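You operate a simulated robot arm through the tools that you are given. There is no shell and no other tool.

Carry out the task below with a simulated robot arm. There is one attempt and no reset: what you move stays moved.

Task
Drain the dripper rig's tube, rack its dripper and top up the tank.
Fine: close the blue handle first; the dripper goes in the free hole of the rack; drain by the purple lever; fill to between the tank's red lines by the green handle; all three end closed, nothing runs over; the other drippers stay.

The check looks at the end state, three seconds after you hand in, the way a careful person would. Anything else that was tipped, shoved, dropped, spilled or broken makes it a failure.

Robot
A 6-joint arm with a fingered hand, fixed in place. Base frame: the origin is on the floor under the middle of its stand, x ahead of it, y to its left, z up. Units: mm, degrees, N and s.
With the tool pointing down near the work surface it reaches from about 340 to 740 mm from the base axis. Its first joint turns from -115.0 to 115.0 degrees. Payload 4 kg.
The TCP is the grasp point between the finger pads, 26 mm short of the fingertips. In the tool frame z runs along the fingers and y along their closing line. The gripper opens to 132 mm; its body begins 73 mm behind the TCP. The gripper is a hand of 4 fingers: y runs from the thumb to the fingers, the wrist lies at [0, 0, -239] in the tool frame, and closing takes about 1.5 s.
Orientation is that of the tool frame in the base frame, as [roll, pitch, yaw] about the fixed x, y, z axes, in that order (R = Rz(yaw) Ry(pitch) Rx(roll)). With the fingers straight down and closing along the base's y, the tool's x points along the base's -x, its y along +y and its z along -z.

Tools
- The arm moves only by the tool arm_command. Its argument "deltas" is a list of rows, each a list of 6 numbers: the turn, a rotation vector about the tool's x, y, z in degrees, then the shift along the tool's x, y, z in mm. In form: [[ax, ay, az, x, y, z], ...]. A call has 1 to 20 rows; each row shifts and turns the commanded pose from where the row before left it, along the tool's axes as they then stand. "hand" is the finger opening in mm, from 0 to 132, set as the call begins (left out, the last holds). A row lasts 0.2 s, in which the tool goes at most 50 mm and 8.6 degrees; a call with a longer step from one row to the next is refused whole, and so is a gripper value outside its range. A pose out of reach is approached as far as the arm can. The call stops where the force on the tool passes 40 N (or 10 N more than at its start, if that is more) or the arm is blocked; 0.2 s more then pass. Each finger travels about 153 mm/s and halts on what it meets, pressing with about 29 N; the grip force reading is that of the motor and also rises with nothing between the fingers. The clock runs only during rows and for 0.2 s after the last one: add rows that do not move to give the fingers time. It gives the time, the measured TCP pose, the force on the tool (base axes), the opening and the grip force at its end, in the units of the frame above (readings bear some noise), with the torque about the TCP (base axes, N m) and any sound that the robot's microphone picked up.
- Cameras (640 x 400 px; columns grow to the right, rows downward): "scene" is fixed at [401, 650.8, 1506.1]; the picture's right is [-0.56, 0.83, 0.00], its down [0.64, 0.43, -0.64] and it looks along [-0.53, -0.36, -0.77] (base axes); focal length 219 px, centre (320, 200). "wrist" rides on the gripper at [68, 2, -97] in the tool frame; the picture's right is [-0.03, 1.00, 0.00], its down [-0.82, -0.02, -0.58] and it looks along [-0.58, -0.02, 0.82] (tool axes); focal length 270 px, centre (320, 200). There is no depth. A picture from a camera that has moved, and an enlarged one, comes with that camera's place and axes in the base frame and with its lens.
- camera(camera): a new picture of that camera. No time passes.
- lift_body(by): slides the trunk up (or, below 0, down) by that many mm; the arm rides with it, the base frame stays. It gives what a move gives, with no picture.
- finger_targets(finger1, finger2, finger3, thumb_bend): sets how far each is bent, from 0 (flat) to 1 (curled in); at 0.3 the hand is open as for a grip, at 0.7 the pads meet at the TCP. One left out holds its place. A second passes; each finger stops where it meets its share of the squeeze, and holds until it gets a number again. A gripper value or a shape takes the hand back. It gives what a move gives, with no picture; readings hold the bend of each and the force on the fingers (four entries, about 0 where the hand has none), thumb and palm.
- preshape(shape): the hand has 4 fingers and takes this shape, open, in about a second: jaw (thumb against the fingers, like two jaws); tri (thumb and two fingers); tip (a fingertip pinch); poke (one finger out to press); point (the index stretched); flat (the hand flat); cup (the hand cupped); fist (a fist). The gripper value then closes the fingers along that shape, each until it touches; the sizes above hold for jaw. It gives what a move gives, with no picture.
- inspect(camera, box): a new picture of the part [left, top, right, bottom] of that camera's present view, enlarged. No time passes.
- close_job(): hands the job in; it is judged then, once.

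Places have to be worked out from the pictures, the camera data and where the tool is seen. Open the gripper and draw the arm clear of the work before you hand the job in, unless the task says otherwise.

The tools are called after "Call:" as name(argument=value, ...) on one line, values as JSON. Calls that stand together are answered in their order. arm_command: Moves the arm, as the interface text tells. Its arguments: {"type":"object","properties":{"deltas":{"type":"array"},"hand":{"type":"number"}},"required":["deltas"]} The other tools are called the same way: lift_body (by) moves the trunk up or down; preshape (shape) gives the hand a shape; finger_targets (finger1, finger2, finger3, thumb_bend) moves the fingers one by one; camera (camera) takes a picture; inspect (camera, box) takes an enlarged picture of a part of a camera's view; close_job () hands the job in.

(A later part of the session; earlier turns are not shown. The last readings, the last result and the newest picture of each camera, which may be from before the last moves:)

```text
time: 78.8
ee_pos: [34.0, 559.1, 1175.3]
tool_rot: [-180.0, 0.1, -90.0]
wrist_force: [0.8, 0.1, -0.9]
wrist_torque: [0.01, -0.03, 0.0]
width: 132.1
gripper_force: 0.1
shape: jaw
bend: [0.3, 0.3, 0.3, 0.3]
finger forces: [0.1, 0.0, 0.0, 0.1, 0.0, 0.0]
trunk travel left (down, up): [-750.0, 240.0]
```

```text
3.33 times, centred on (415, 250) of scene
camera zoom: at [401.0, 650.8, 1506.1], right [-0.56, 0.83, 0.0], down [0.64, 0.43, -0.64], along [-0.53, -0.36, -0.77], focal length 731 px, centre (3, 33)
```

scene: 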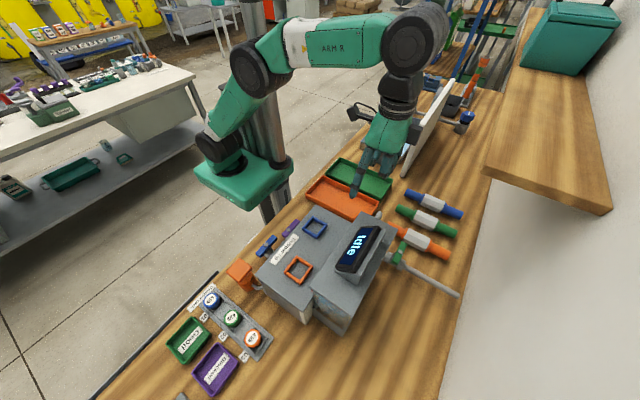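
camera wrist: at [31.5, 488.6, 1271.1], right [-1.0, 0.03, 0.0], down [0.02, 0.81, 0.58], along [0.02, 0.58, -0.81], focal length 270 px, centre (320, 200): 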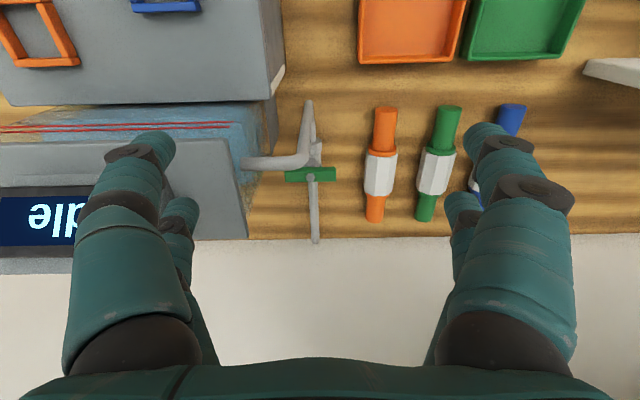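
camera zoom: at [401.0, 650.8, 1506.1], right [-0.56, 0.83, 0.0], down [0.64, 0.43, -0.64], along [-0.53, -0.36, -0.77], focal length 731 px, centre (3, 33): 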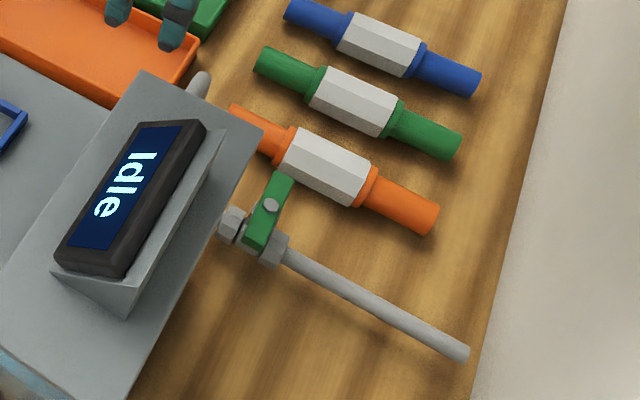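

The green bar (70 mm, along x, hub about (52, 677, 954)) is closed across its pipe, behind the tank; a vertical riser stands at about (50, 585). Before touching it I need a way to watch the tank level, so I'll check what the scene camera shows of the tank.

Call:
inspect(camera="scene", box=[270, 260, 390, 345])

Call:
inspect(camera="scene", box=[290, 290, 350, 340])

Call:
inspect(camera="wrist", box=[0, 90, 260, 260])

```text
4.71 times, centred on (330, 302) of scene
camera zoom: at [401.0, 650.8, 1506.1], right [-0.56, 0.83, 0.0], down [0.64, 0.43, -0.64], along [-0.53, -0.36, -0.77], focal length 1032 px, centre (273, -282)
```

zoom: 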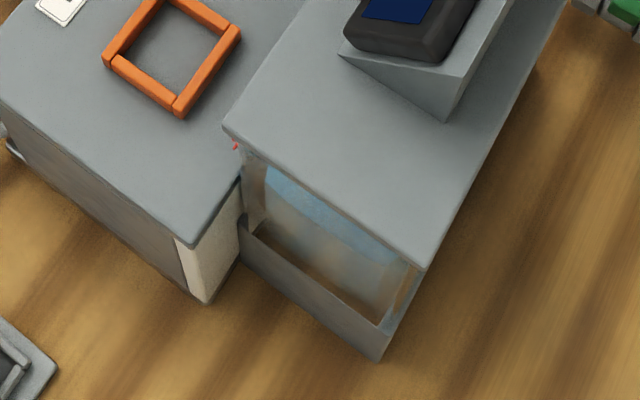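

```text
8.00 times, centred on (320, 315) of scene
camera zoom: at [401.0, 650.8, 1506.1], right [-0.56, 0.83, 0.0], down [0.64, 0.43, -0.64], along [-0.53, -0.36, -0.77], focal length 1755 px, centre (320, -720)
```

zoom: 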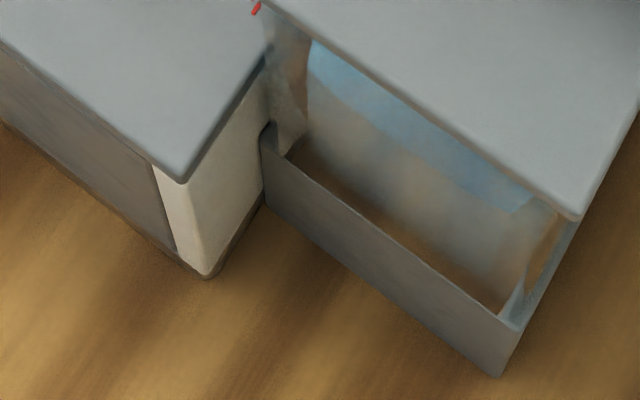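

```text
2.35 times, centred on (130, 175) of wrist
camera zoom: at [31.5, 488.6, 1271.1], right [-1.0, 0.03, 0.0], down [0.02, 0.81, 0.58], along [0.02, 0.58, -0.81], focal length 636 px, centre (767, 259)
```

zoom: 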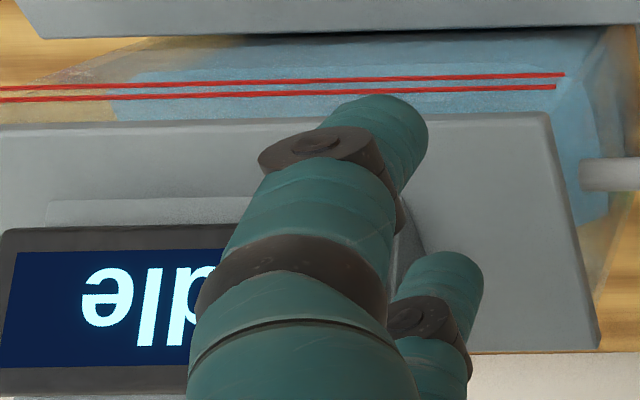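

The scene camera does show the tank's +x glass, and by geometry the water line there lies at z≈1041, matching the front view (red lines ≈1061 and ≈1073). So I can monitor the fill from the scene camera; now I'll shape the hand with the thumb out and turn toward the green bar.

Call:
preshape(shape="poke")

Call:
finger_targets(thumb_bend=0.25)

Call:
arm_command(deltas=[[0, 0, -7.2, 0, 0, 0], [0, 0, -7.2, 0, 0, 0], [0, 0, -7.2, 0, 0, 0], [0, 0, -7.2, 0, 0, 0], [0, 0, -7.2, 0, 0, 0], [0, 0, 0, -37.6, 0.3, 0], [0, 0, 0, -37.6, 0.3, 0], [0, 0, 0, -37.6, 0.3, 0], [0, 0, 0, -37.6, 0.3, 0], [0, 0, 0, 0, 0, 0], [0, 0, 0, 0, 0, 0]])

Call:
camera(camera="wrist")

Call:
inspect(camera="scene", box=[330, 100, 490, 280])

```text
time: 79.7
ee_pos: [32.7, 558.4, 1175.0]
tool_rot: [-179.9, 0.1, -90.1]
wrist_force: [0.5, -0.7, 0.3]
wrist_torque: [-0.02, 0.01, 0.01]
width: 0.2
gripper_force: 0.1
shape: poke
bend: [1.0, 1.0, 1.0, 0.34]
finger forces: [0.1, 0.0, 0.0, 0.1, 0.0, 0.1]
trunk travel left (down, up): [-750.0, 240.0]
```

```text
time: 80.7
ee_pos: [33.2, 558.4, 1175.1]
tool_rot: [-179.8, 0.1, -90.0]
wrist_force: [0.0, 0.1, 1.3]
wrist_torque: [0.02, -0.01, 0.0]
width: 82.2
gripper_force: 0.1
shape: fingers
bend: [1.0, 1.0, 1.0, 0.25]
finger forces: [0.0, 0.1, 0.1, 0.0, 0.0, 0.0]
trunk travel left (down, up): [-750.0, 240.0]
```

```text
time: 83.1
ee_pos: [-30.1, 598.1, 1146.1]
tool_rot: [-179.9, 0.1, -54.0]
wrist_force: [0.8, 0.3, 0.1]
wrist_torque: [-0.03, 0.0, -0.03]
width: 82.4
gripper_force: 0.0
shape: fingers
bend: [1.0, 1.0, 1.0, 0.25]
finger forces: [0.0, 0.0, 0.0, 0.1, 0.0, 0.0]
out of reach, approached as far as the arm can: row 6, 7, 8, 9
trunk travel left (down, up): [-750.0, 240.0]
```

```text
taken
camera wrist: at [8.1, 540.0, 1242.0], right [-0.82, -0.57, 0.0], down [-0.46, 0.67, 0.58], along [-0.33, 0.48, -0.82], focal length 270 px, centre (320, 200)
```

wrist: 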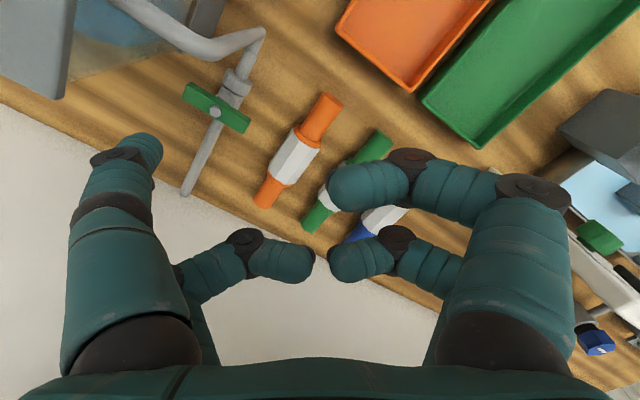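

```text
2.22 times, centred on (410, 190) of scene
camera zoom: at [401.0, 650.8, 1506.1], right [-0.56, 0.83, 0.0], down [0.64, 0.43, -0.64], along [-0.53, -0.36, -0.77], focal length 487 px, centre (120, 222)
```

zoom: 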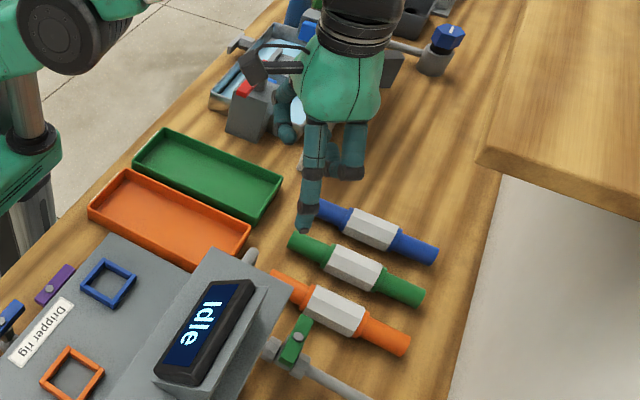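

At this height the arm can't stretch far enough; the shoulder is too low. I'll raise the trunk back by 150 mm, which gives more reach near the work surface.

Call:
lift_body(by=150)

Call:
arm_command(deltas=[[0, 0, 0, 0, 0, 45], [0, 0, 0, 0, 0, 45], [0, 0, 0, 0, 0, 45], [0, 0, 0, 0, 0, 40], [0, 0, 0, -27, 2, 0], [0, 0, 0, -27, 2, 0], [0, 0, 0, -27, 2, 0], [0, 0, 0, 0, 0, 0], [0, 0, 0, 0, 0, 0]])

Call:
camera(camera="wrist")

Call:
inspect(camera="scene", box=[330, 100, 490, 280])

```text
time: 84.9
ee_pos: [-31.1, 597.4, 1295.9]
tool_rot: [-179.8, 0.1, -53.9]
wrist_force: [0.4, -0.2, 0.2]
wrist_torque: [0.0, 0.02, -0.01]
width: 82.3
gripper_force: 0.1
shape: fingers
bend: [1.0, 1.0, 1.0, 0.25]
finger forces: [0.0, 0.0, 0.1, 0.0, 0.1, 0.0]
trunk travel left (down, up): [-900.0, 90.0]
```

```text
time: 86.9
ee_pos: [-83.9, 658.8, 1120.7]
tool_rot: [-179.8, 0.0, -54.0]
wrist_force: [0.2, 0.2, -1.1]
wrist_torque: [-0.04, -0.02, -0.03]
width: 82.3
gripper_force: 0.1
shape: fingers
bend: [1.0, 1.0, 1.0, 0.25]
finger forces: [0.0, 0.0, 0.1, 0.1, 0.1, 0.0]
trunk travel left (down, up): [-900.0, 90.0]
```

```text
taken
camera wrist: at [-44.1, 602.0, 1216.4], right [-0.82, -0.57, 0.0], down [-0.46, 0.67, 0.58], along [-0.33, 0.48, -0.82], focal length 270 px, centre (320, 200)
```

wrist: 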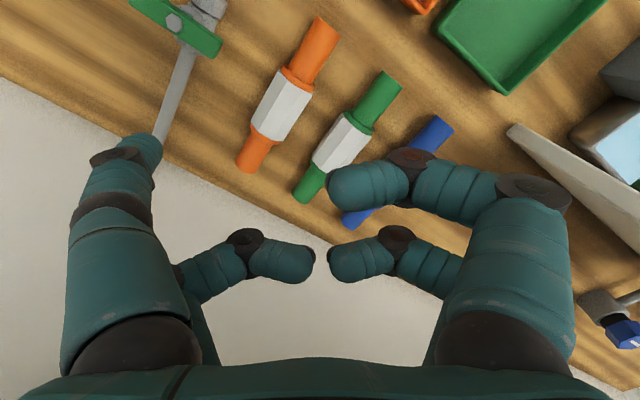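

```text
2.22 times, centred on (410, 190) of scene
camera zoom: at [401.0, 650.8, 1506.1], right [-0.56, 0.83, 0.0], down [0.64, 0.43, -0.64], along [-0.53, -0.36, -0.77], focal length 487 px, centre (120, 222)
```

zoom: 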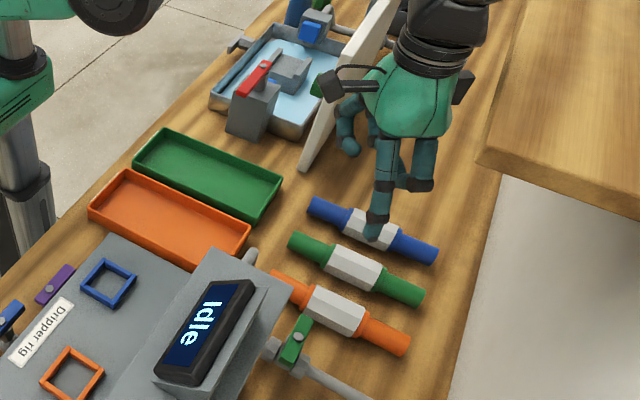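

Reach is fine now; the green hub re-measures at about (52, 678). I'll move so the thumb stands behind (+y of) the bar's −x end and descend.

Call:
arm_command(deltas=[[0, 0, 0, 0, -36.5, 0], [0, 0, 0, 0, 0, 0], [0, 0, 0, 0, 0, 40], [0, 0, 0, 0, 0, 40], [0, 0, 0, 0, 0, 35], [0, 0, 0, 0, 0, 0]])

Call:
camera(camera="wrist")

Call:
inspect(camera="scene", box=[360, 170, 480, 290])

```text
time: 88.3
ee_pos: [-62.0, 678.2, 1009.4]
tool_rot: [-179.9, 0.0, -54.0]
wrist_force: [-0.8, 0.2, 0.3]
wrist_torque: [-0.04, -0.01, 0.0]
width: 82.4
gripper_force: 0.2
shape: fingers
bend: [1.0, 1.0, 1.0, 0.25]
finger forces: [0.0, 0.1, 0.1, 0.0, 0.0, 0.1]
out of reach, approached as far as the arm can: row 1, 3, 4, 5
trunk travel left (down, up): [-900.0, 90.0]
```

```text
taken
camera wrist: at [-24.0, 620.8, 1104.6], right [-0.82, -0.57, 0.0], down [-0.46, 0.67, 0.58], along [-0.33, 0.48, -0.82], focal length 270 px, centre (320, 200)
```

wrist: 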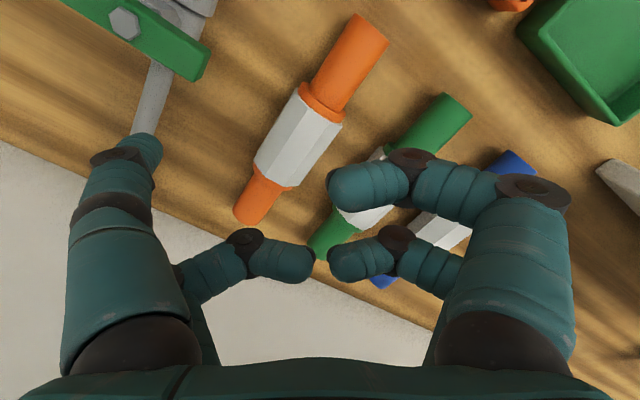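

```text
3.33 times, centred on (420, 230) of scene
camera zoom: at [401.0, 650.8, 1506.1], right [-0.56, 0.83, 0.0], down [0.64, 0.43, -0.64], along [-0.53, -0.36, -0.77], focal length 731 px, centre (-13, 100)
```

zoom: 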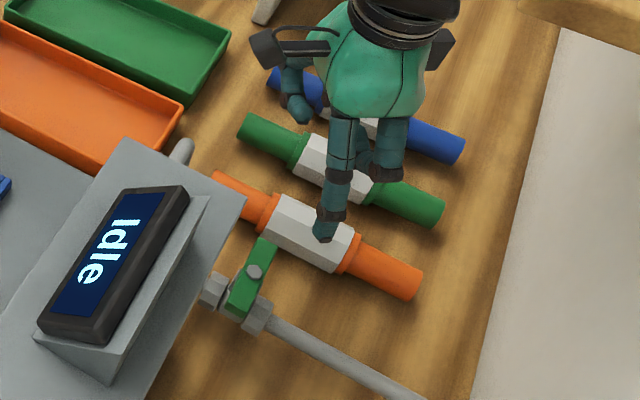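

Slightly out of reach at this yaw; a yaw of −44 brings the hand closer in. I'll rotate, re-centre above the bar's end and check the pose.

Call:
arm_command(deltas=[[0, 0, -5, 0, 0, 0], [0, 0, -5, 0, 0, 0], [0, 0, 0, 18.7, 0, 0], [0, 0, 0, 0, 0, 0]])

Call:
camera(camera="wrist")

```text
time: 89.3
ee_pos: [-51.9, 680.2, 1010.6]
tool_rot: [-180.0, -0.1, -44.0]
wrist_force: [0.2, 0.2, 0.6]
wrist_torque: [0.01, -0.06, 0.02]
width: 82.3
gripper_force: 0.1
shape: fingers
bend: [1.0, 1.0, 1.0, 0.25]
finger forces: [0.0, 0.0, 0.0, 0.0, 0.0, 0.1]
out of reach, approached as far as the arm can: row 3
trunk travel left (down, up): [-900.0, 90.0]
```

```text
taken
camera wrist: at [-4.5, 629.9, 1106.3], right [-0.71, -0.7, 0.0], down [-0.57, 0.58, 0.58], along [-0.4, 0.41, -0.82], focal length 270 px, centre (320, 200)
```

wrist: 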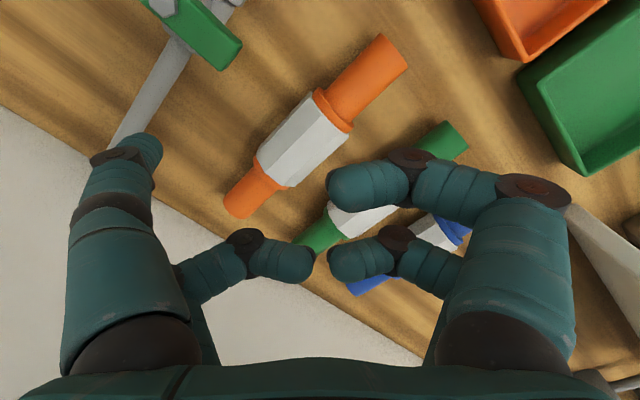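

The move was only partly followed. I'll try a small inward step to see what the arm does from here.

Call:
arm_command(deltas=[[0, 0, 0, 5, 0, 0], [0, 0, 0, 0, 0, 0], [0, 0, 0, 0, 0, 0]])

```text
time: 90.1
ee_pos: [-48.8, 680.5, 1010.4]
tool_rot: [-179.9, -0.1, -44.0]
wrist_force: [0.9, 0.1, 0.1]
wrist_torque: [-0.01, -0.01, 0.01]
width: 82.4
gripper_force: 0.0
shape: fingers
bend: [1.0, 1.0, 1.0, 0.25]
finger forces: [0.1, 0.0, 0.1, 0.1, 0.0, 0.1]
out of reach, approached as far as the arm can: row 1
trunk travel left (down, up): [-900.0, 90.0]
```

The commanded pose seems to lie farther out than the arm can reach (clipped radially). I'll bring the command inward step by step and see when the arm follows.

Call:
arm_command(deltas=[[0, 0, 0, 29.2, 27.4, 0], [0, 0, 0, 0, 0, 0], [0, 0, 0, 0, 0, 0]])

```text
time: 90.9
ee_pos: [-46.9, 639.3, 1011.0]
tool_rot: [-179.9, 0.2, -44.0]
wrist_force: [-0.5, 0.3, 0.1]
wrist_torque: [0.01, 0.0, -0.03]
width: 82.3
gripper_force: 0.0
shape: fingers
bend: [1.0, 1.0, 1.0, 0.25]
finger forces: [0.0, 0.1, 0.0, 0.1, 0.0, 0.0]
trunk travel left (down, up): [-900.0, 90.0]
```

The command does follow the measured pose; near full stretch the arm just can't move inward well, so I should stay a little short of that. Bending the thumb less (0.12) will extend its reach; I'll set that and measure its tip.

Call:
finger_targets(thumb_bend=0.12)

Call:
camera(camera="wrist")

Call:
inspect(camera="scene", box=[360, 170, 480, 290])

```text
time: 91.9
ee_pos: [-47.1, 639.3, 1009.7]
tool_rot: [-179.8, 0.0, -44.0]
wrist_force: [0.0, 0.6, 0.2]
wrist_torque: [-0.02, -0.01, 0.0]
width: 92.1
gripper_force: 0.2
shape: fingers
bend: [1.0, 1.0, 1.0, 0.12]
finger forces: [0.0, 0.1, 0.0, 0.0, 0.0, 0.0]
trunk travel left (down, up): [-900.0, 90.0]
```

```text
taken
camera wrist: at [1.1, 590.2, 1105.9], right [-0.71, -0.7, 0.0], down [-0.57, 0.58, 0.58], along [-0.4, 0.41, -0.82], focal length 270 px, centre (320, 200)
```

wrist: 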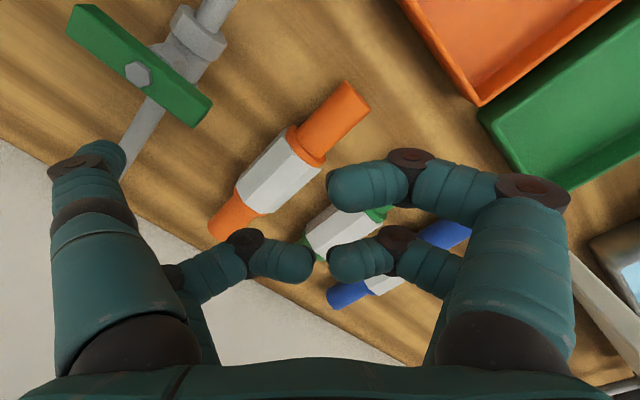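

```text
3.33 times, centred on (420, 230) of scene
camera zoom: at [401.0, 650.8, 1506.1], right [-0.56, 0.83, 0.0], down [0.64, 0.43, -0.64], along [-0.53, -0.36, -0.77], focal length 731 px, centre (-13, 100)
```

zoom: 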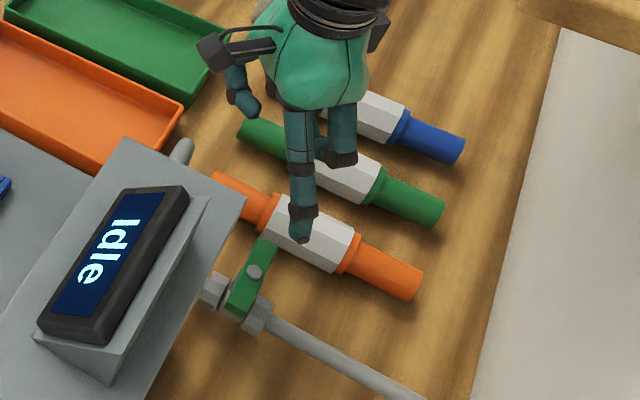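

At 0.12 the tip gets much shallower, so I'll return to bend 0.25. The target TCP (−48.6, 665) has r≈667, still inside reach; I'll go there at this height first.

Call:
finger_targets(thumb_bend=0.25)

Call:
arm_command(deltas=[[0, 0, 0, -9.5, -9, 0], [0, 0, 0, -9.5, -9, 0], [0, 0, 0, 0, 0, 0]])

Call:
inspect(camera="scene", box=[370, 190, 470, 280])

Call:
camera(camera="wrist")

```text
time: 92.9
ee_pos: [-46.1, 641.1, 1009.6]
tool_rot: [-179.8, 0.0, -44.0]
wrist_force: [0.6, 1.2, 0.0]
wrist_torque: [0.02, -0.01, 0.03]
width: 82.3
gripper_force: 0.0
shape: fingers
bend: [1.0, 1.0, 1.0, 0.25]
finger forces: [0.1, 0.1, 0.0, 0.0, 0.0, 0.1]
trunk travel left (down, up): [-900.0, 90.0]
```

```text
time: 93.7
ee_pos: [-48.7, 665.4, 1009.8]
tool_rot: [-179.8, 0.0, -44.0]
wrist_force: [0.0, -1.0, 0.0]
wrist_torque: [-0.01, -0.04, -0.01]
width: 82.4
gripper_force: 0.0
shape: fingers
bend: [1.0, 1.0, 1.0, 0.25]
finger forces: [0.1, 0.0, 0.0, 0.0, 0.1, 0.0]
trunk travel left (down, up): [-900.0, 90.0]
```

```text
4.44 times, centred on (420, 235) of scene
camera zoom: at [401.0, 650.8, 1506.1], right [-0.56, 0.83, 0.0], down [0.64, 0.43, -0.64], along [-0.53, -0.36, -0.77], focal length 975 px, centre (-124, 44)
```

zoom: 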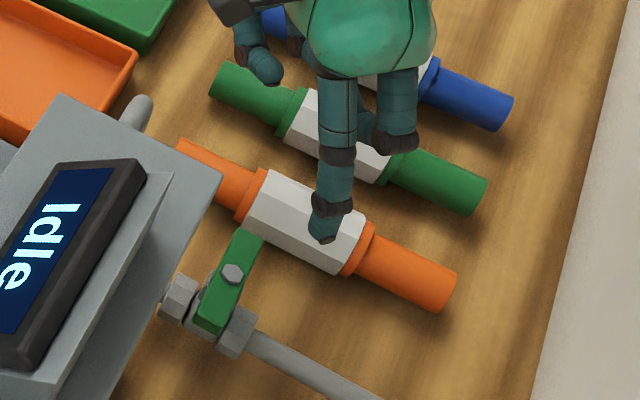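

```text
taken
camera wrist: at [-0.5, 616.2, 1106.2], right [-0.71, -0.7, 0.0], down [-0.57, 0.58, 0.58], along [-0.4, 0.41, -0.82], focal length 270 px, centre (320, 200)
```

wrist: 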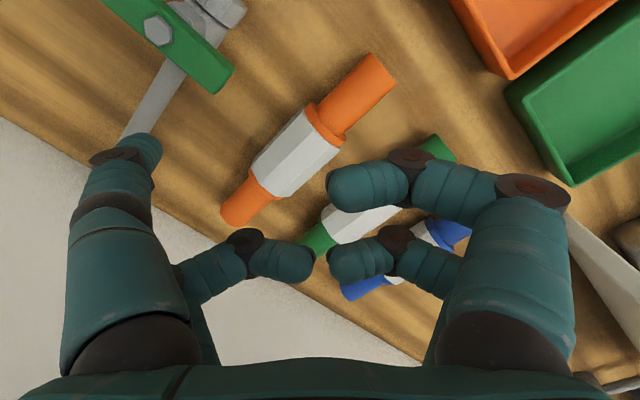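

The thumb is at about (21, 708), behind the bar. Descending to bar height now.

Call:
arm_command(deltas=[[0, 0, 0, 0, 0, 20], [0, 0, 0, 0, 0, 20], [0, 0, 0, 0, 0, 9], [0, 0, 0, 0, 0, 0]])

Call:
inspect(camera="scene", box=[370, 190, 470, 280])

Call:
camera(camera="wrist")

Call:
inspect(camera="scene", box=[290, 290, 350, 340])

```text
time: 94.7
ee_pos: [-47.8, 665.6, 959.9]
tool_rot: [-179.8, 0.0, -44.0]
wrist_force: [-0.1, -0.2, 0.4]
wrist_torque: [0.02, 0.02, -0.01]
width: 82.7
gripper_force: 0.1
shape: fingers
bend: [1.0, 1.0, 1.0, 0.25]
finger forces: [0.0, 0.0, 0.0, 0.0, 0.0, 0.1]
trunk travel left (down, up): [-900.0, 90.0]
```

```text
4.44 times, centred on (420, 235) of scene
camera zoom: at [401.0, 650.8, 1506.1], right [-0.56, 0.83, 0.0], down [0.64, 0.43, -0.64], along [-0.53, -0.36, -0.77], focal length 975 px, centre (-124, 44)
```

zoom: 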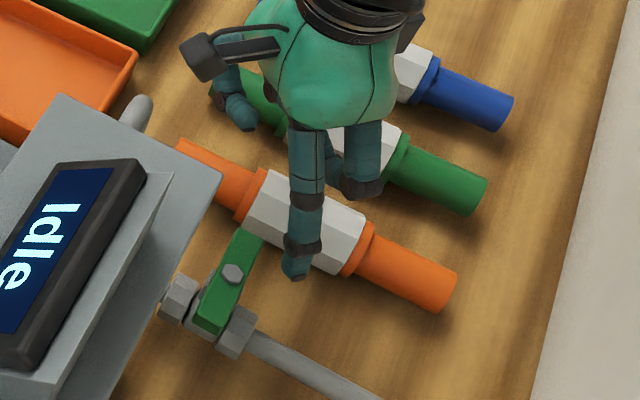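

```text
taken
camera wrist: at [-0.7, 616.0, 1056.7], right [-0.71, -0.7, 0.0], down [-0.57, 0.58, 0.58], along [-0.4, 0.41, -0.82], focal length 270 px, centre (320, 200)
```

wrist: 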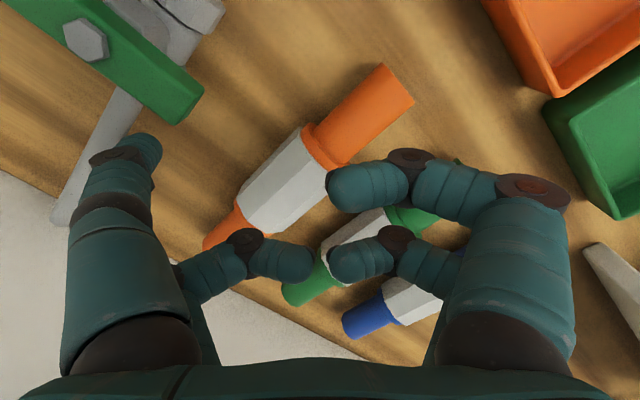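

```text
8.00 times, centred on (320, 315) of scene
camera zoom: at [401.0, 650.8, 1506.1], right [-0.56, 0.83, 0.0], down [0.64, 0.43, -0.64], along [-0.53, -0.36, -0.77], focal length 1755 px, centre (320, -720)
```

zoom: 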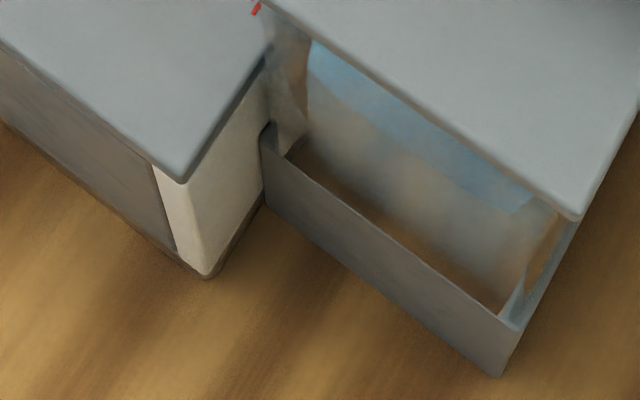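

The thumb stands just behind the bar. I'll push toward −y in small steps, watching the bar and the tank level.

Call:
arm_command(deltas=[[0, 0, 0, 3.5, 3.6, 0], [0, 0, 0, 2.8, 2.9, 0], [0, 0, 0, 2.1, 2.2, 0], [0, 0, 0, 0, 0, 0]])

Call:
inspect(camera="scene", box=[370, 190, 470, 280])

Call:
inspect(camera="scene", box=[290, 290, 350, 340])

```text
time: 95.7
ee_pos: [-49.8, 654.0, 960.8]
tool_rot: [-179.8, 0.0, -44.0]
wrist_force: [1.1, -0.3, 0.8]
wrist_torque: [0.01, 0.0, 0.01]
width: 82.5
gripper_force: 0.0
shape: fingers
bend: [1.0, 1.0, 1.0, 0.25]
finger forces: [0.0, 0.1, 0.0, 0.0, 0.0, 0.0]
trunk travel left (down, up): [-900.0, 90.0]
```

```text
4.44 times, centred on (420, 235) of scene
camera zoom: at [401.0, 650.8, 1506.1], right [-0.56, 0.83, 0.0], down [0.64, 0.43, -0.64], along [-0.53, -0.36, -0.77], focal length 975 px, centre (-124, 44)
```

zoom: 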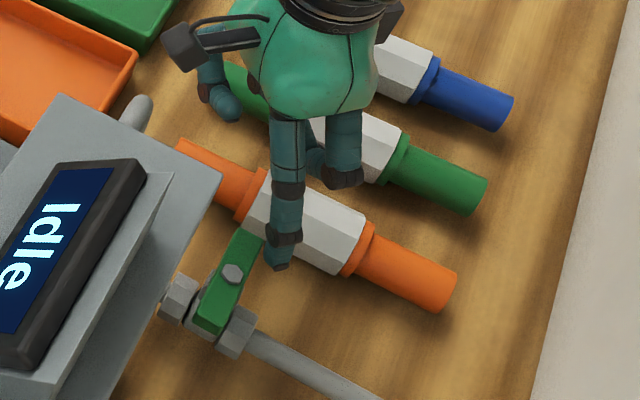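

```text
8.00 times, centred on (320, 315) of scene
camera zoom: at [401.0, 650.8, 1506.1], right [-0.56, 0.83, 0.0], down [0.64, 0.43, -0.64], along [-0.53, -0.36, -0.77], focal length 1755 px, centre (320, -720)
```

zoom: 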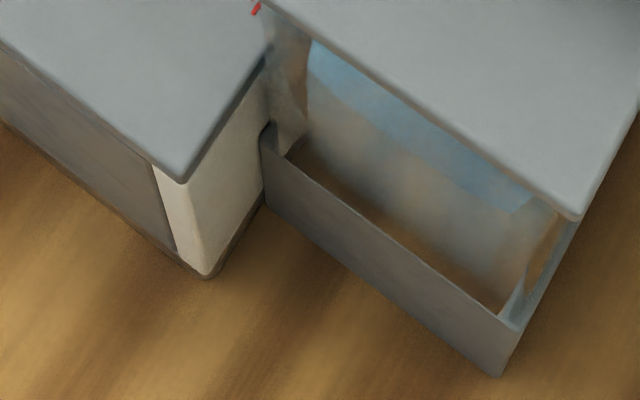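

No contact yet. Continuing in 3 mm steps.

Call:
arm_command(deltas=[[0, 0, 0, 2.1, 2.2, 0], [0, 0, 0, 2.1, 2.2, 0], [0, 0, 0, 0, 0, 0]])

Call:
inspect(camera="scene", box=[370, 190, 470, 280])

Call:
inspect(camera="scene", box=[290, 290, 350, 340])

```text
time: 96.5
ee_pos: [-48.3, 648.8, 961.3]
tool_rot: [-179.8, 0.2, -43.9]
wrist_force: [-0.1, 2.2, -1.2]
wrist_torque: [-0.01, 0.05, 0.16]
width: 83.1
gripper_force: 0.7
shape: fingers
bend: [1.0, 1.0, 1.0, 0.24]
finger forces: [0.1, 0.0, 0.0, 0.0, 2.0, 0.1]
trunk travel left (down, up): [-900.0, 90.0]
```

```text
4.44 times, centred on (420, 235) of scene
camera zoom: at [401.0, 650.8, 1506.1], right [-0.56, 0.83, 0.0], down [0.64, 0.43, -0.64], along [-0.53, -0.36, -0.77], focal length 975 px, centre (-124, 44)
```

zoom: 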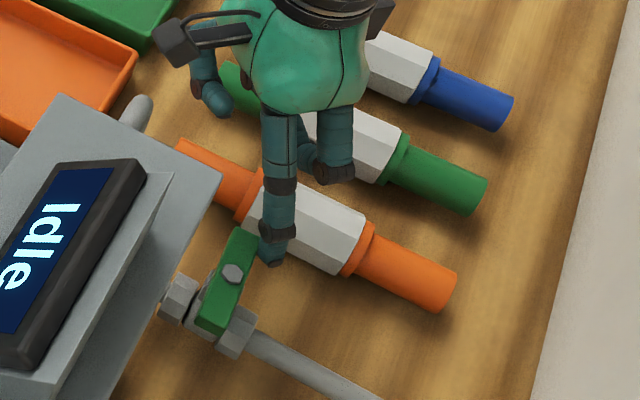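

```text
8.00 times, centred on (320, 315) of scene
camera zoom: at [401.0, 650.8, 1506.1], right [-0.56, 0.83, 0.0], down [0.64, 0.43, -0.64], along [-0.53, -0.36, -0.77], focal length 1755 px, centre (320, -720)
```

zoom: 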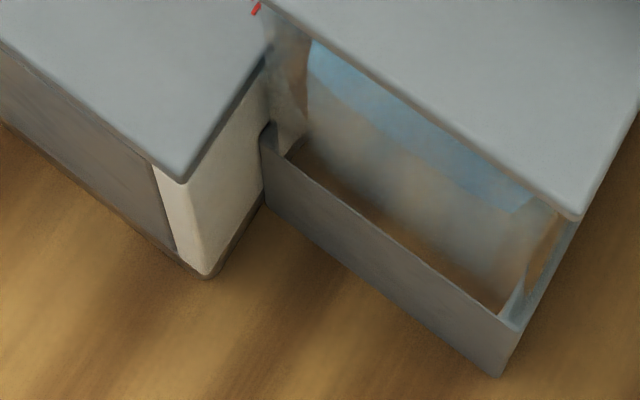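

Contact at 2 N, and the bar just starts turning. Pushing about 6 mm more.

Call:
arm_command(deltas=[[0, 0, 0, 2.1, 2.2, 0], [0, 0, 0, 2.1, 2.2, 0], [0, 0, 0, 0, 0, 0]])

Call:
inspect(camera="scene", box=[370, 190, 470, 280])

Call:
inspect(camera="scene", box=[290, 290, 350, 340])

```text
time: 97.3
ee_pos: [-50.0, 642.1, 960.4]
tool_rot: [-179.8, -0.1, -44.0]
wrist_force: [-1.2, 1.4, -0.9]
wrist_torque: [0.06, 0.0, 0.2]
width: 82.8
gripper_force: 1.7
shape: fingers
bend: [1.0, 1.0, 1.0, 0.25]
finger forces: [0.0, 0.0, 0.1, 0.0, 2.4, 0.0]
trunk travel left (down, up): [-900.0, 90.0]
```

```text
4.44 times, centred on (420, 235) of scene
camera zoom: at [401.0, 650.8, 1506.1], right [-0.56, 0.83, 0.0], down [0.64, 0.43, -0.64], along [-0.53, -0.36, -0.77], focal length 975 px, centre (-124, 44)
```

zoom: 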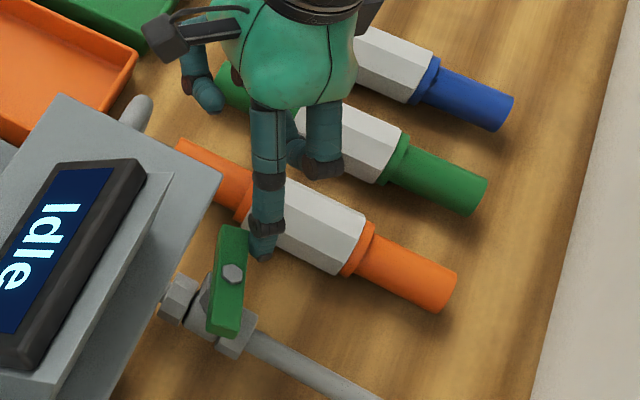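

```text
8.00 times, centred on (320, 315) of scene
camera zoom: at [401.0, 650.8, 1506.1], right [-0.56, 0.83, 0.0], down [0.64, 0.43, -0.64], along [-0.53, -0.36, -0.77], focal length 1755 px, centre (320, -720)
```

zoom: 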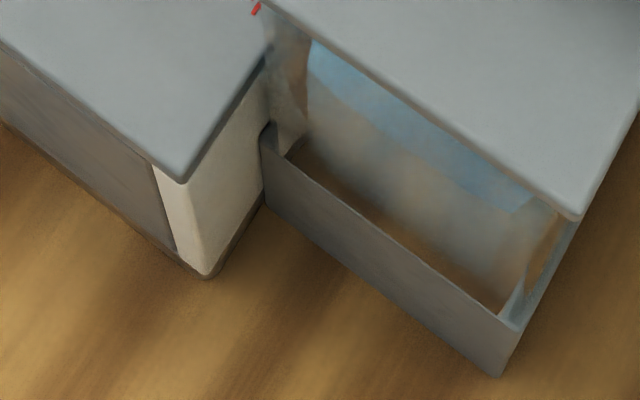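

The green handle is now about 15° open. I'll hold still for about a second and compare the tank level.

Call:
arm_command(deltas=[[0, 0, 0, 0, 0, 0], [0, 0, 0, 0, 0, 0], [0, 0, 0, 0, 0, 0], [0, 0, 0, 0, 0, 0]])

Call:
inspect(camera="scene", box=[290, 290, 350, 340])

Call:
inspect(camera="scene", box=[380, 220, 440, 280])

```text
time: 98.3
ee_pos: [-48.7, 642.9, 961.8]
tool_rot: [-179.8, 0.0, -44.1]
wrist_force: [-1.0, 1.1, 0.3]
wrist_torque: [0.02, 0.02, 0.13]
width: 82.4
gripper_force: 0.8
shape: fingers
bend: [1.0, 1.0, 1.0, 0.25]
finger forces: [0.0, 0.1, 0.0, 0.0, 1.4, 0.0]
trunk travel left (down, up): [-900.0, 90.0]
```

```text
8.00 times, centred on (320, 315) of scene
camera zoom: at [401.0, 650.8, 1506.1], right [-0.56, 0.83, 0.0], down [0.64, 0.43, -0.64], along [-0.53, -0.36, -0.77], focal length 1755 px, centre (320, -720)
```

zoom: 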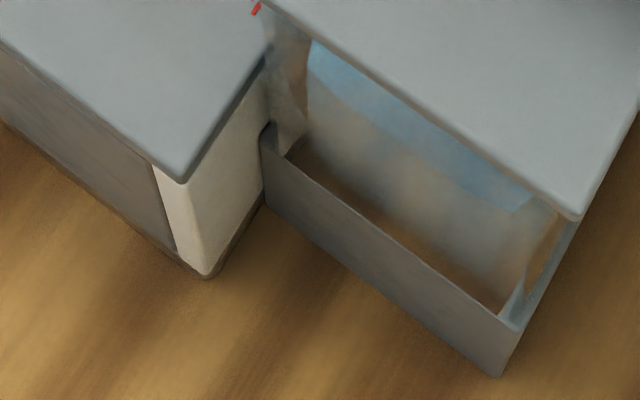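

```text
6.67 times, centred on (410, 250) of scene
camera zoom: at [401.0, 650.8, 1506.1], right [-0.56, 0.83, 0.0], down [0.64, 0.43, -0.64], along [-0.53, -0.36, -0.77], focal length 1462 px, centre (-280, -133)
```

zoom: 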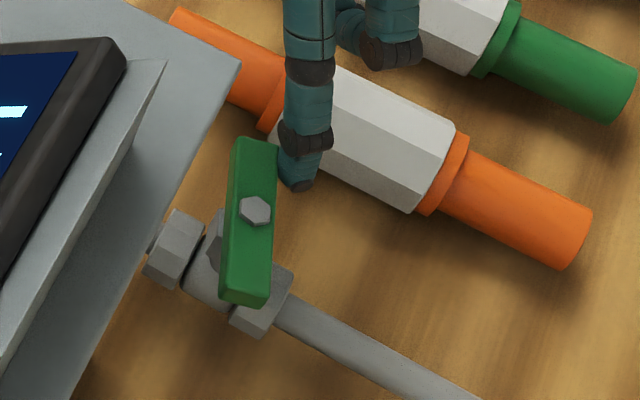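

The handle is about 17° open and the level barely changes, so the flow is slow here. I'll open a bit further.

Call:
arm_command(deltas=[[0, 0, 0, 2.8, 2.9, 0], [0, 0, 0, 2.8, 2.9, 0], [0, 0, 0, 0, 0, 0]])

Call:
inspect(camera="scene", box=[290, 290, 350, 340])

Call:
inspect(camera="scene", box=[380, 220, 440, 280])

```text
time: 99.1
ee_pos: [-48.0, 634.6, 960.7]
tool_rot: [-179.8, 0.0, -44.0]
wrist_force: [-1.4, 1.3, -0.1]
wrist_torque: [0.01, 0.03, 0.18]
width: 82.9
gripper_force: 0.7
shape: fingers
bend: [1.0, 1.0, 1.0, 0.25]
finger forces: [0.0, 0.0, 0.0, 0.0, 2.0, 0.0]
trunk travel left (down, up): [-900.0, 90.0]
```

```text
8.00 times, centred on (320, 315) of scene
camera zoom: at [401.0, 650.8, 1506.1], right [-0.56, 0.83, 0.0], down [0.64, 0.43, -0.64], along [-0.53, -0.36, -0.77], focal length 1755 px, centre (320, -720)
```

zoom: 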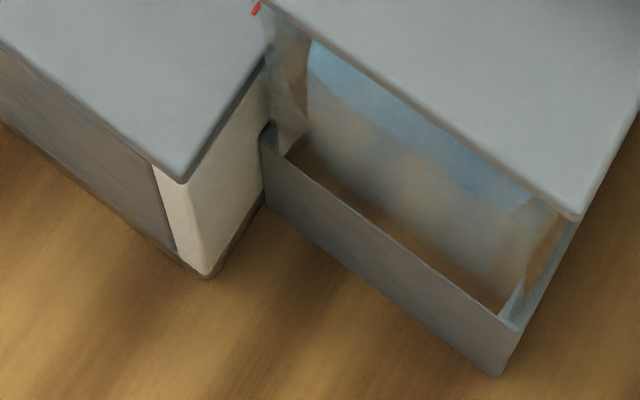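

```text
6.67 times, centred on (410, 250) of scene
camera zoom: at [401.0, 650.8, 1506.1], right [-0.56, 0.83, 0.0], down [0.64, 0.43, -0.64], along [-0.53, -0.36, -0.77], focal length 1462 px, centre (-280, -133)
```

zoom: 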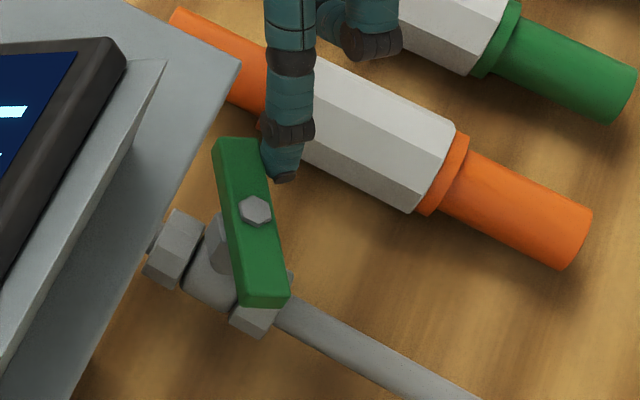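

About 31° open now. I'll wait around two seconds and check the level.

Call:
arm_command(deltas=[[0, 0, 0, 0, 0, 0], [0, 0, 0, 0, 0, 0], [0, 0, 0, 0, 0, 0], [0, 0, 0, 0, 0, 0], [0, 0, 0, 0, 0, 0], [0, 0, 0, 0, 0, 0], [0, 0, 0, 0, 0, 0], [0, 0, 0, 0, 0, 0]])

Call:
inspect(camera="scene", box=[290, 290, 350, 340])

Call:
inspect(camera="scene", box=[315, 295, 345, 320])

```text
time: 100.9
ee_pos: [-47.7, 634.1, 960.6]
tool_rot: [-179.7, 0.0, -44.0]
wrist_force: [0.0, 1.5, -0.4]
wrist_torque: [0.03, -0.04, 0.04]
width: 82.6
gripper_force: 0.1
shape: fingers
bend: [1.0, 1.0, 1.0, 0.25]
finger forces: [0.1, 0.1, 0.0, 0.0, 0.7, 0.0]
trunk travel left (down, up): [-900.0, 90.0]
```

```text
8.00 times, centred on (320, 315) of scene
camera zoom: at [401.0, 650.8, 1506.1], right [-0.56, 0.83, 0.0], down [0.64, 0.43, -0.64], along [-0.53, -0.36, -0.77], focal length 1755 px, centre (320, -720)
```

zoom: 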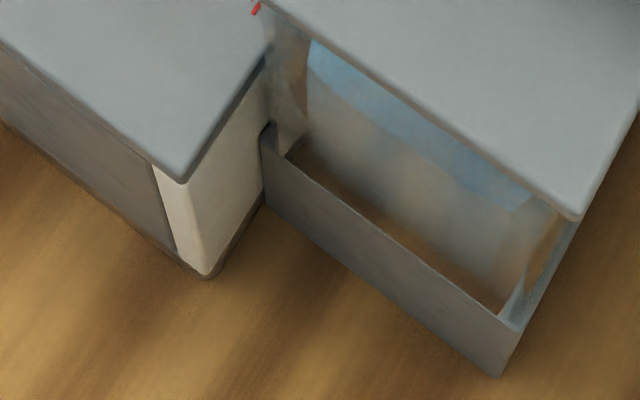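

```text
16.00 times, centred on (330, 308) of scene
camera zoom: at [401.0, 650.8, 1506.1], right [-0.56, 0.83, 0.0], down [0.64, 0.43, -0.64], along [-0.53, -0.36, -0.77], focal length 3509 px, centre (160, -1520)
```

zoom: 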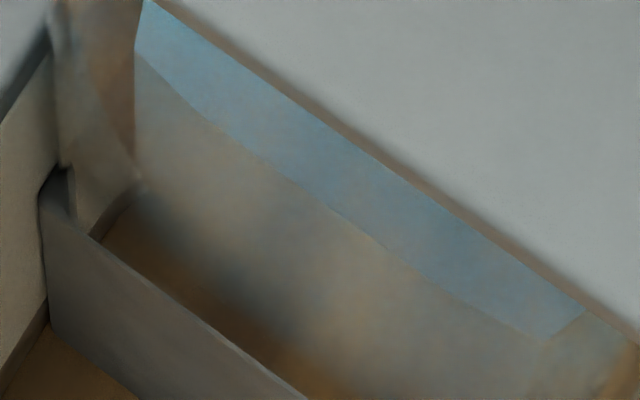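

The scene view is ambiguous for the level, so I'll judge it from the front with the wrist camera; the flow is slow enough. I'll lift off the handle (left ~31° open) and go look at the front red lines.

Call:
arm_command(deltas=[[0, 0, 0, -3, -3, -20], [0, 0, 0, 0, 0, -48], [0, 0, 0, 0, 0, -48], [0, 0, 0, 0, 0, -48], [0, 0, 0, 0, 0, -16], [0, 0, 0, 29.5, 30.6, 0], [0, 0, 0, 29.5, 30.6, 0], [0, 0, 0, 29.5, 30.6, 0], [0, 0, 0, 29.5, 30.6, 0], [0, 0, 7.7, 0, 0, 0], [0, 0, 7.7, 0, 0, 0], [0, 0, 7.7, 0, 0, 0], [0, 0, 7.7, 0, 0, 0], [0, 0, 7.7, 0, 0, 0], [0, 0, 7.5, 0, 0, 0], [0, 0, 0, 0, -45, 0], [0, 0, 0, 0, -45, 0], [0, 0, 0, 0, -45, 0]])

Call:
camera(camera="wrist")

Call:
inspect(camera="scene", box=[315, 295, 345, 320])

```text
time: 104.7
ee_pos: [87.1, 467.6, 1142.2]
tool_rot: [-180.0, 0.1, -89.9]
wrist_force: [0.4, 0.1, 0.4]
wrist_torque: [0.0, 0.03, -0.01]
width: 82.3
gripper_force: 0.2
shape: fingers
bend: [1.0, 1.0, 1.0, 0.25]
finger forces: [0.0, 0.0, 0.0, 0.0, 0.0, 0.0]
trunk travel left (down, up): [-900.0, 90.0]
```

```text
taken
camera wrist: at [84.7, 398.0, 1237.4], right [-1.0, 0.03, 0.0], down [0.02, 0.81, 0.58], along [0.02, 0.58, -0.81], focal length 270 px, centre (320, 200)
```

wrist: 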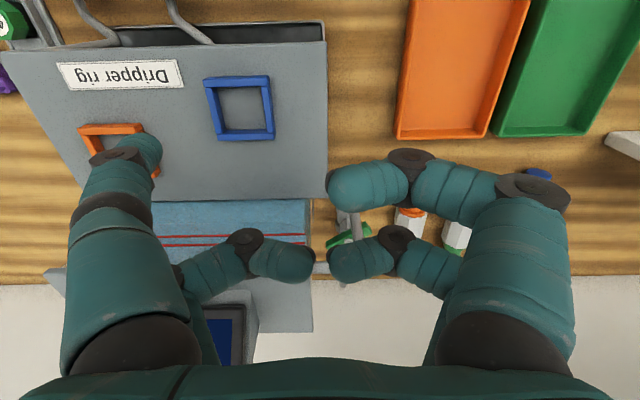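

```text
16.00 times, centred on (330, 308) of scene
camera zoom: at [401.0, 650.8, 1506.1], right [-0.56, 0.83, 0.0], down [0.64, 0.43, -0.64], along [-0.53, -0.36, -0.77], focal length 3509 px, centre (160, -1520)
```

zoom: 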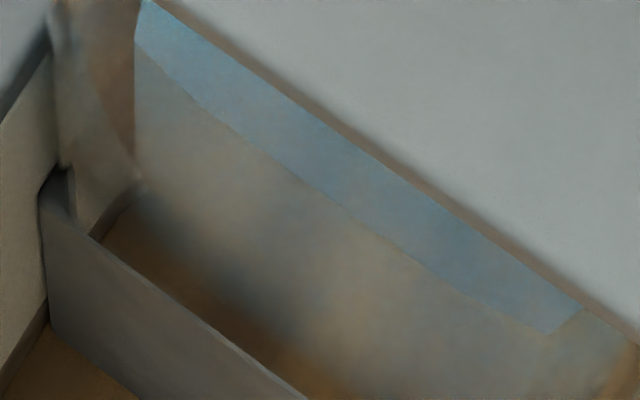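

In the scene zoom the blue boundary moved up a few pixels, so it does track the level. Zooming on the front red lines now.

Call:
inspect(camera="wrist", box=[150, 185, 330, 275])

Call:
inspect(camera="wrist", box=[240, 190, 330, 265])

```text
3.56 times, centred on (240, 230) of wrist
camera zoom: at [84.7, 398.0, 1237.4], right [-1.0, 0.03, 0.0], down [0.02, 0.81, 0.58], along [0.02, 0.58, -0.81], focal length 961 px, centre (604, 93)
```

zoom: 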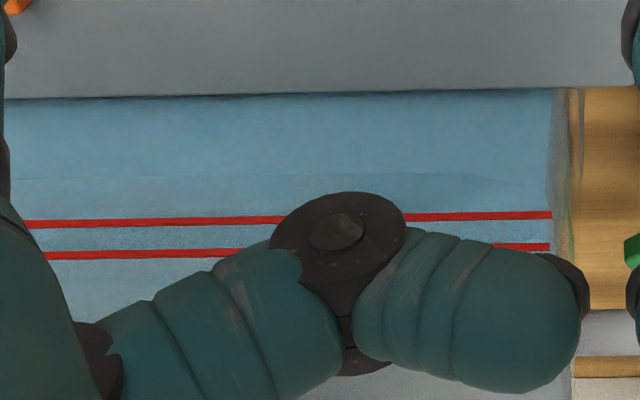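

```text
5.33 times, centred on (285, 228) of wrist
camera zoom: at [84.7, 398.0, 1237.4], right [-1.0, 0.03, 0.0], down [0.02, 0.81, 0.58], along [0.02, 0.58, -0.81], focal length 1442 px, centre (507, 53)
```

zoom: 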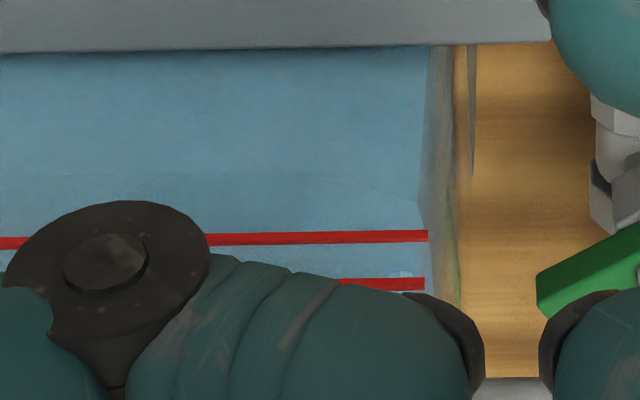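

The level line at the front is around z≈1043, below the lower line (~1059). I'll shift for a clearer view while it keeps filling slowly, and time the rise.

Call:
arm_command(deltas=[[0, 0, 0, 0, -35, -20], [0, 0, 0, 0, -35, -20], [0, 0, 0, 0, 0, 0], [0, 0, 0, 0, 0, 0]])

Call:
inspect(camera="wrist", box=[140, 160, 400, 280])

Call:
inspect(camera="scene", box=[315, 295, 345, 320])

```text
time: 105.7
ee_pos: [153.9, 467.7, 1181.7]
tool_rot: [-179.9, 0.2, -90.0]
wrist_force: [-0.2, 0.1, 0.4]
wrist_torque: [0.03, 0.0, 0.01]
width: 82.3
gripper_force: 0.1
shape: fingers
bend: [1.0, 1.0, 1.0, 0.25]
finger forces: [0.1, 0.1, 0.0, 0.1, 0.0, 0.1]
trunk travel left (down, up): [-900.0, 90.0]
```

```text
2.46 times, centred on (270, 220) of wrist
camera zoom: at [153.0, 397.7, 1277.6], right [-1.0, 0.03, 0.0], down [0.02, 0.81, 0.58], along [0.02, 0.58, -0.81], focal length 665 px, centre (443, 151)
```

zoom: 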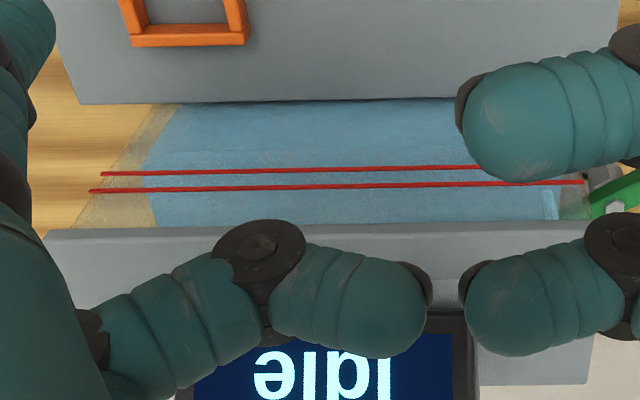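

```text
16.00 times, centred on (330, 308) of scene
camera zoom: at [401.0, 650.8, 1506.1], right [-0.56, 0.83, 0.0], down [0.64, 0.43, -0.64], along [-0.53, -0.36, -0.77], focal length 3509 px, centre (160, -1520)
```

zoom: 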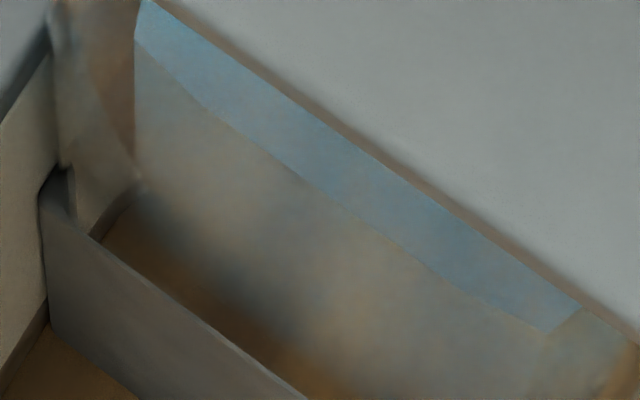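

The kink of the water's edge marks the front level; I need a finer look at it against the red lines right now.

Call:
inspect(camera="wrist", box=[170, 195, 240, 260])

Call:
inspect(camera="wrist", box=[320, 195, 400, 260])

```text
6.15 times, centred on (205, 228) of wrist
camera zoom: at [153.0, 397.7, 1277.6], right [-1.0, 0.03, 0.0], down [0.02, 0.81, 0.58], along [0.02, 0.58, -0.81], focal length 1663 px, centre (1028, 31)
```

zoom: 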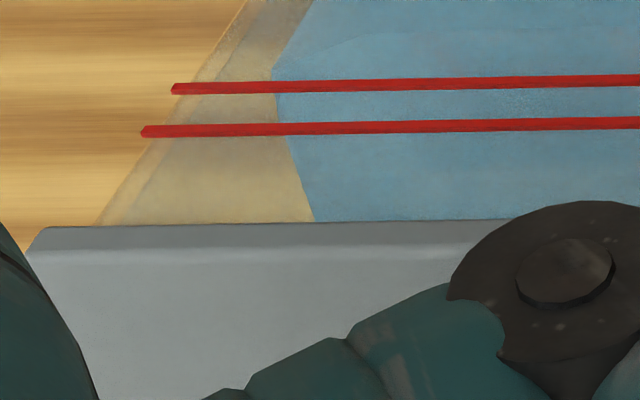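

```text
6.15 times, centred on (360, 228) of wrist
camera zoom: at [153.0, 397.7, 1277.6], right [-1.0, 0.03, 0.0], down [0.02, 0.81, 0.58], along [0.02, 0.58, -0.81], focal length 1663 px, centre (74, 31)
```

zoom: 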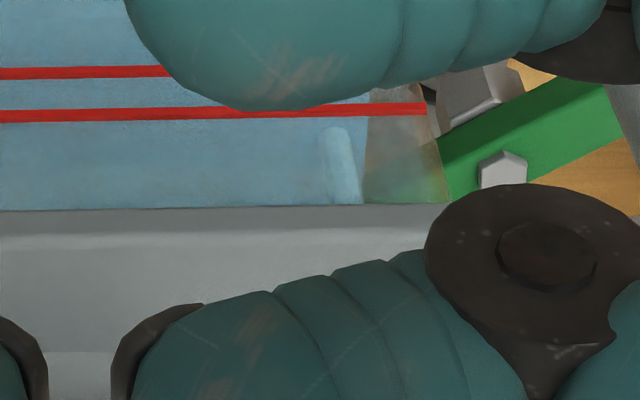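

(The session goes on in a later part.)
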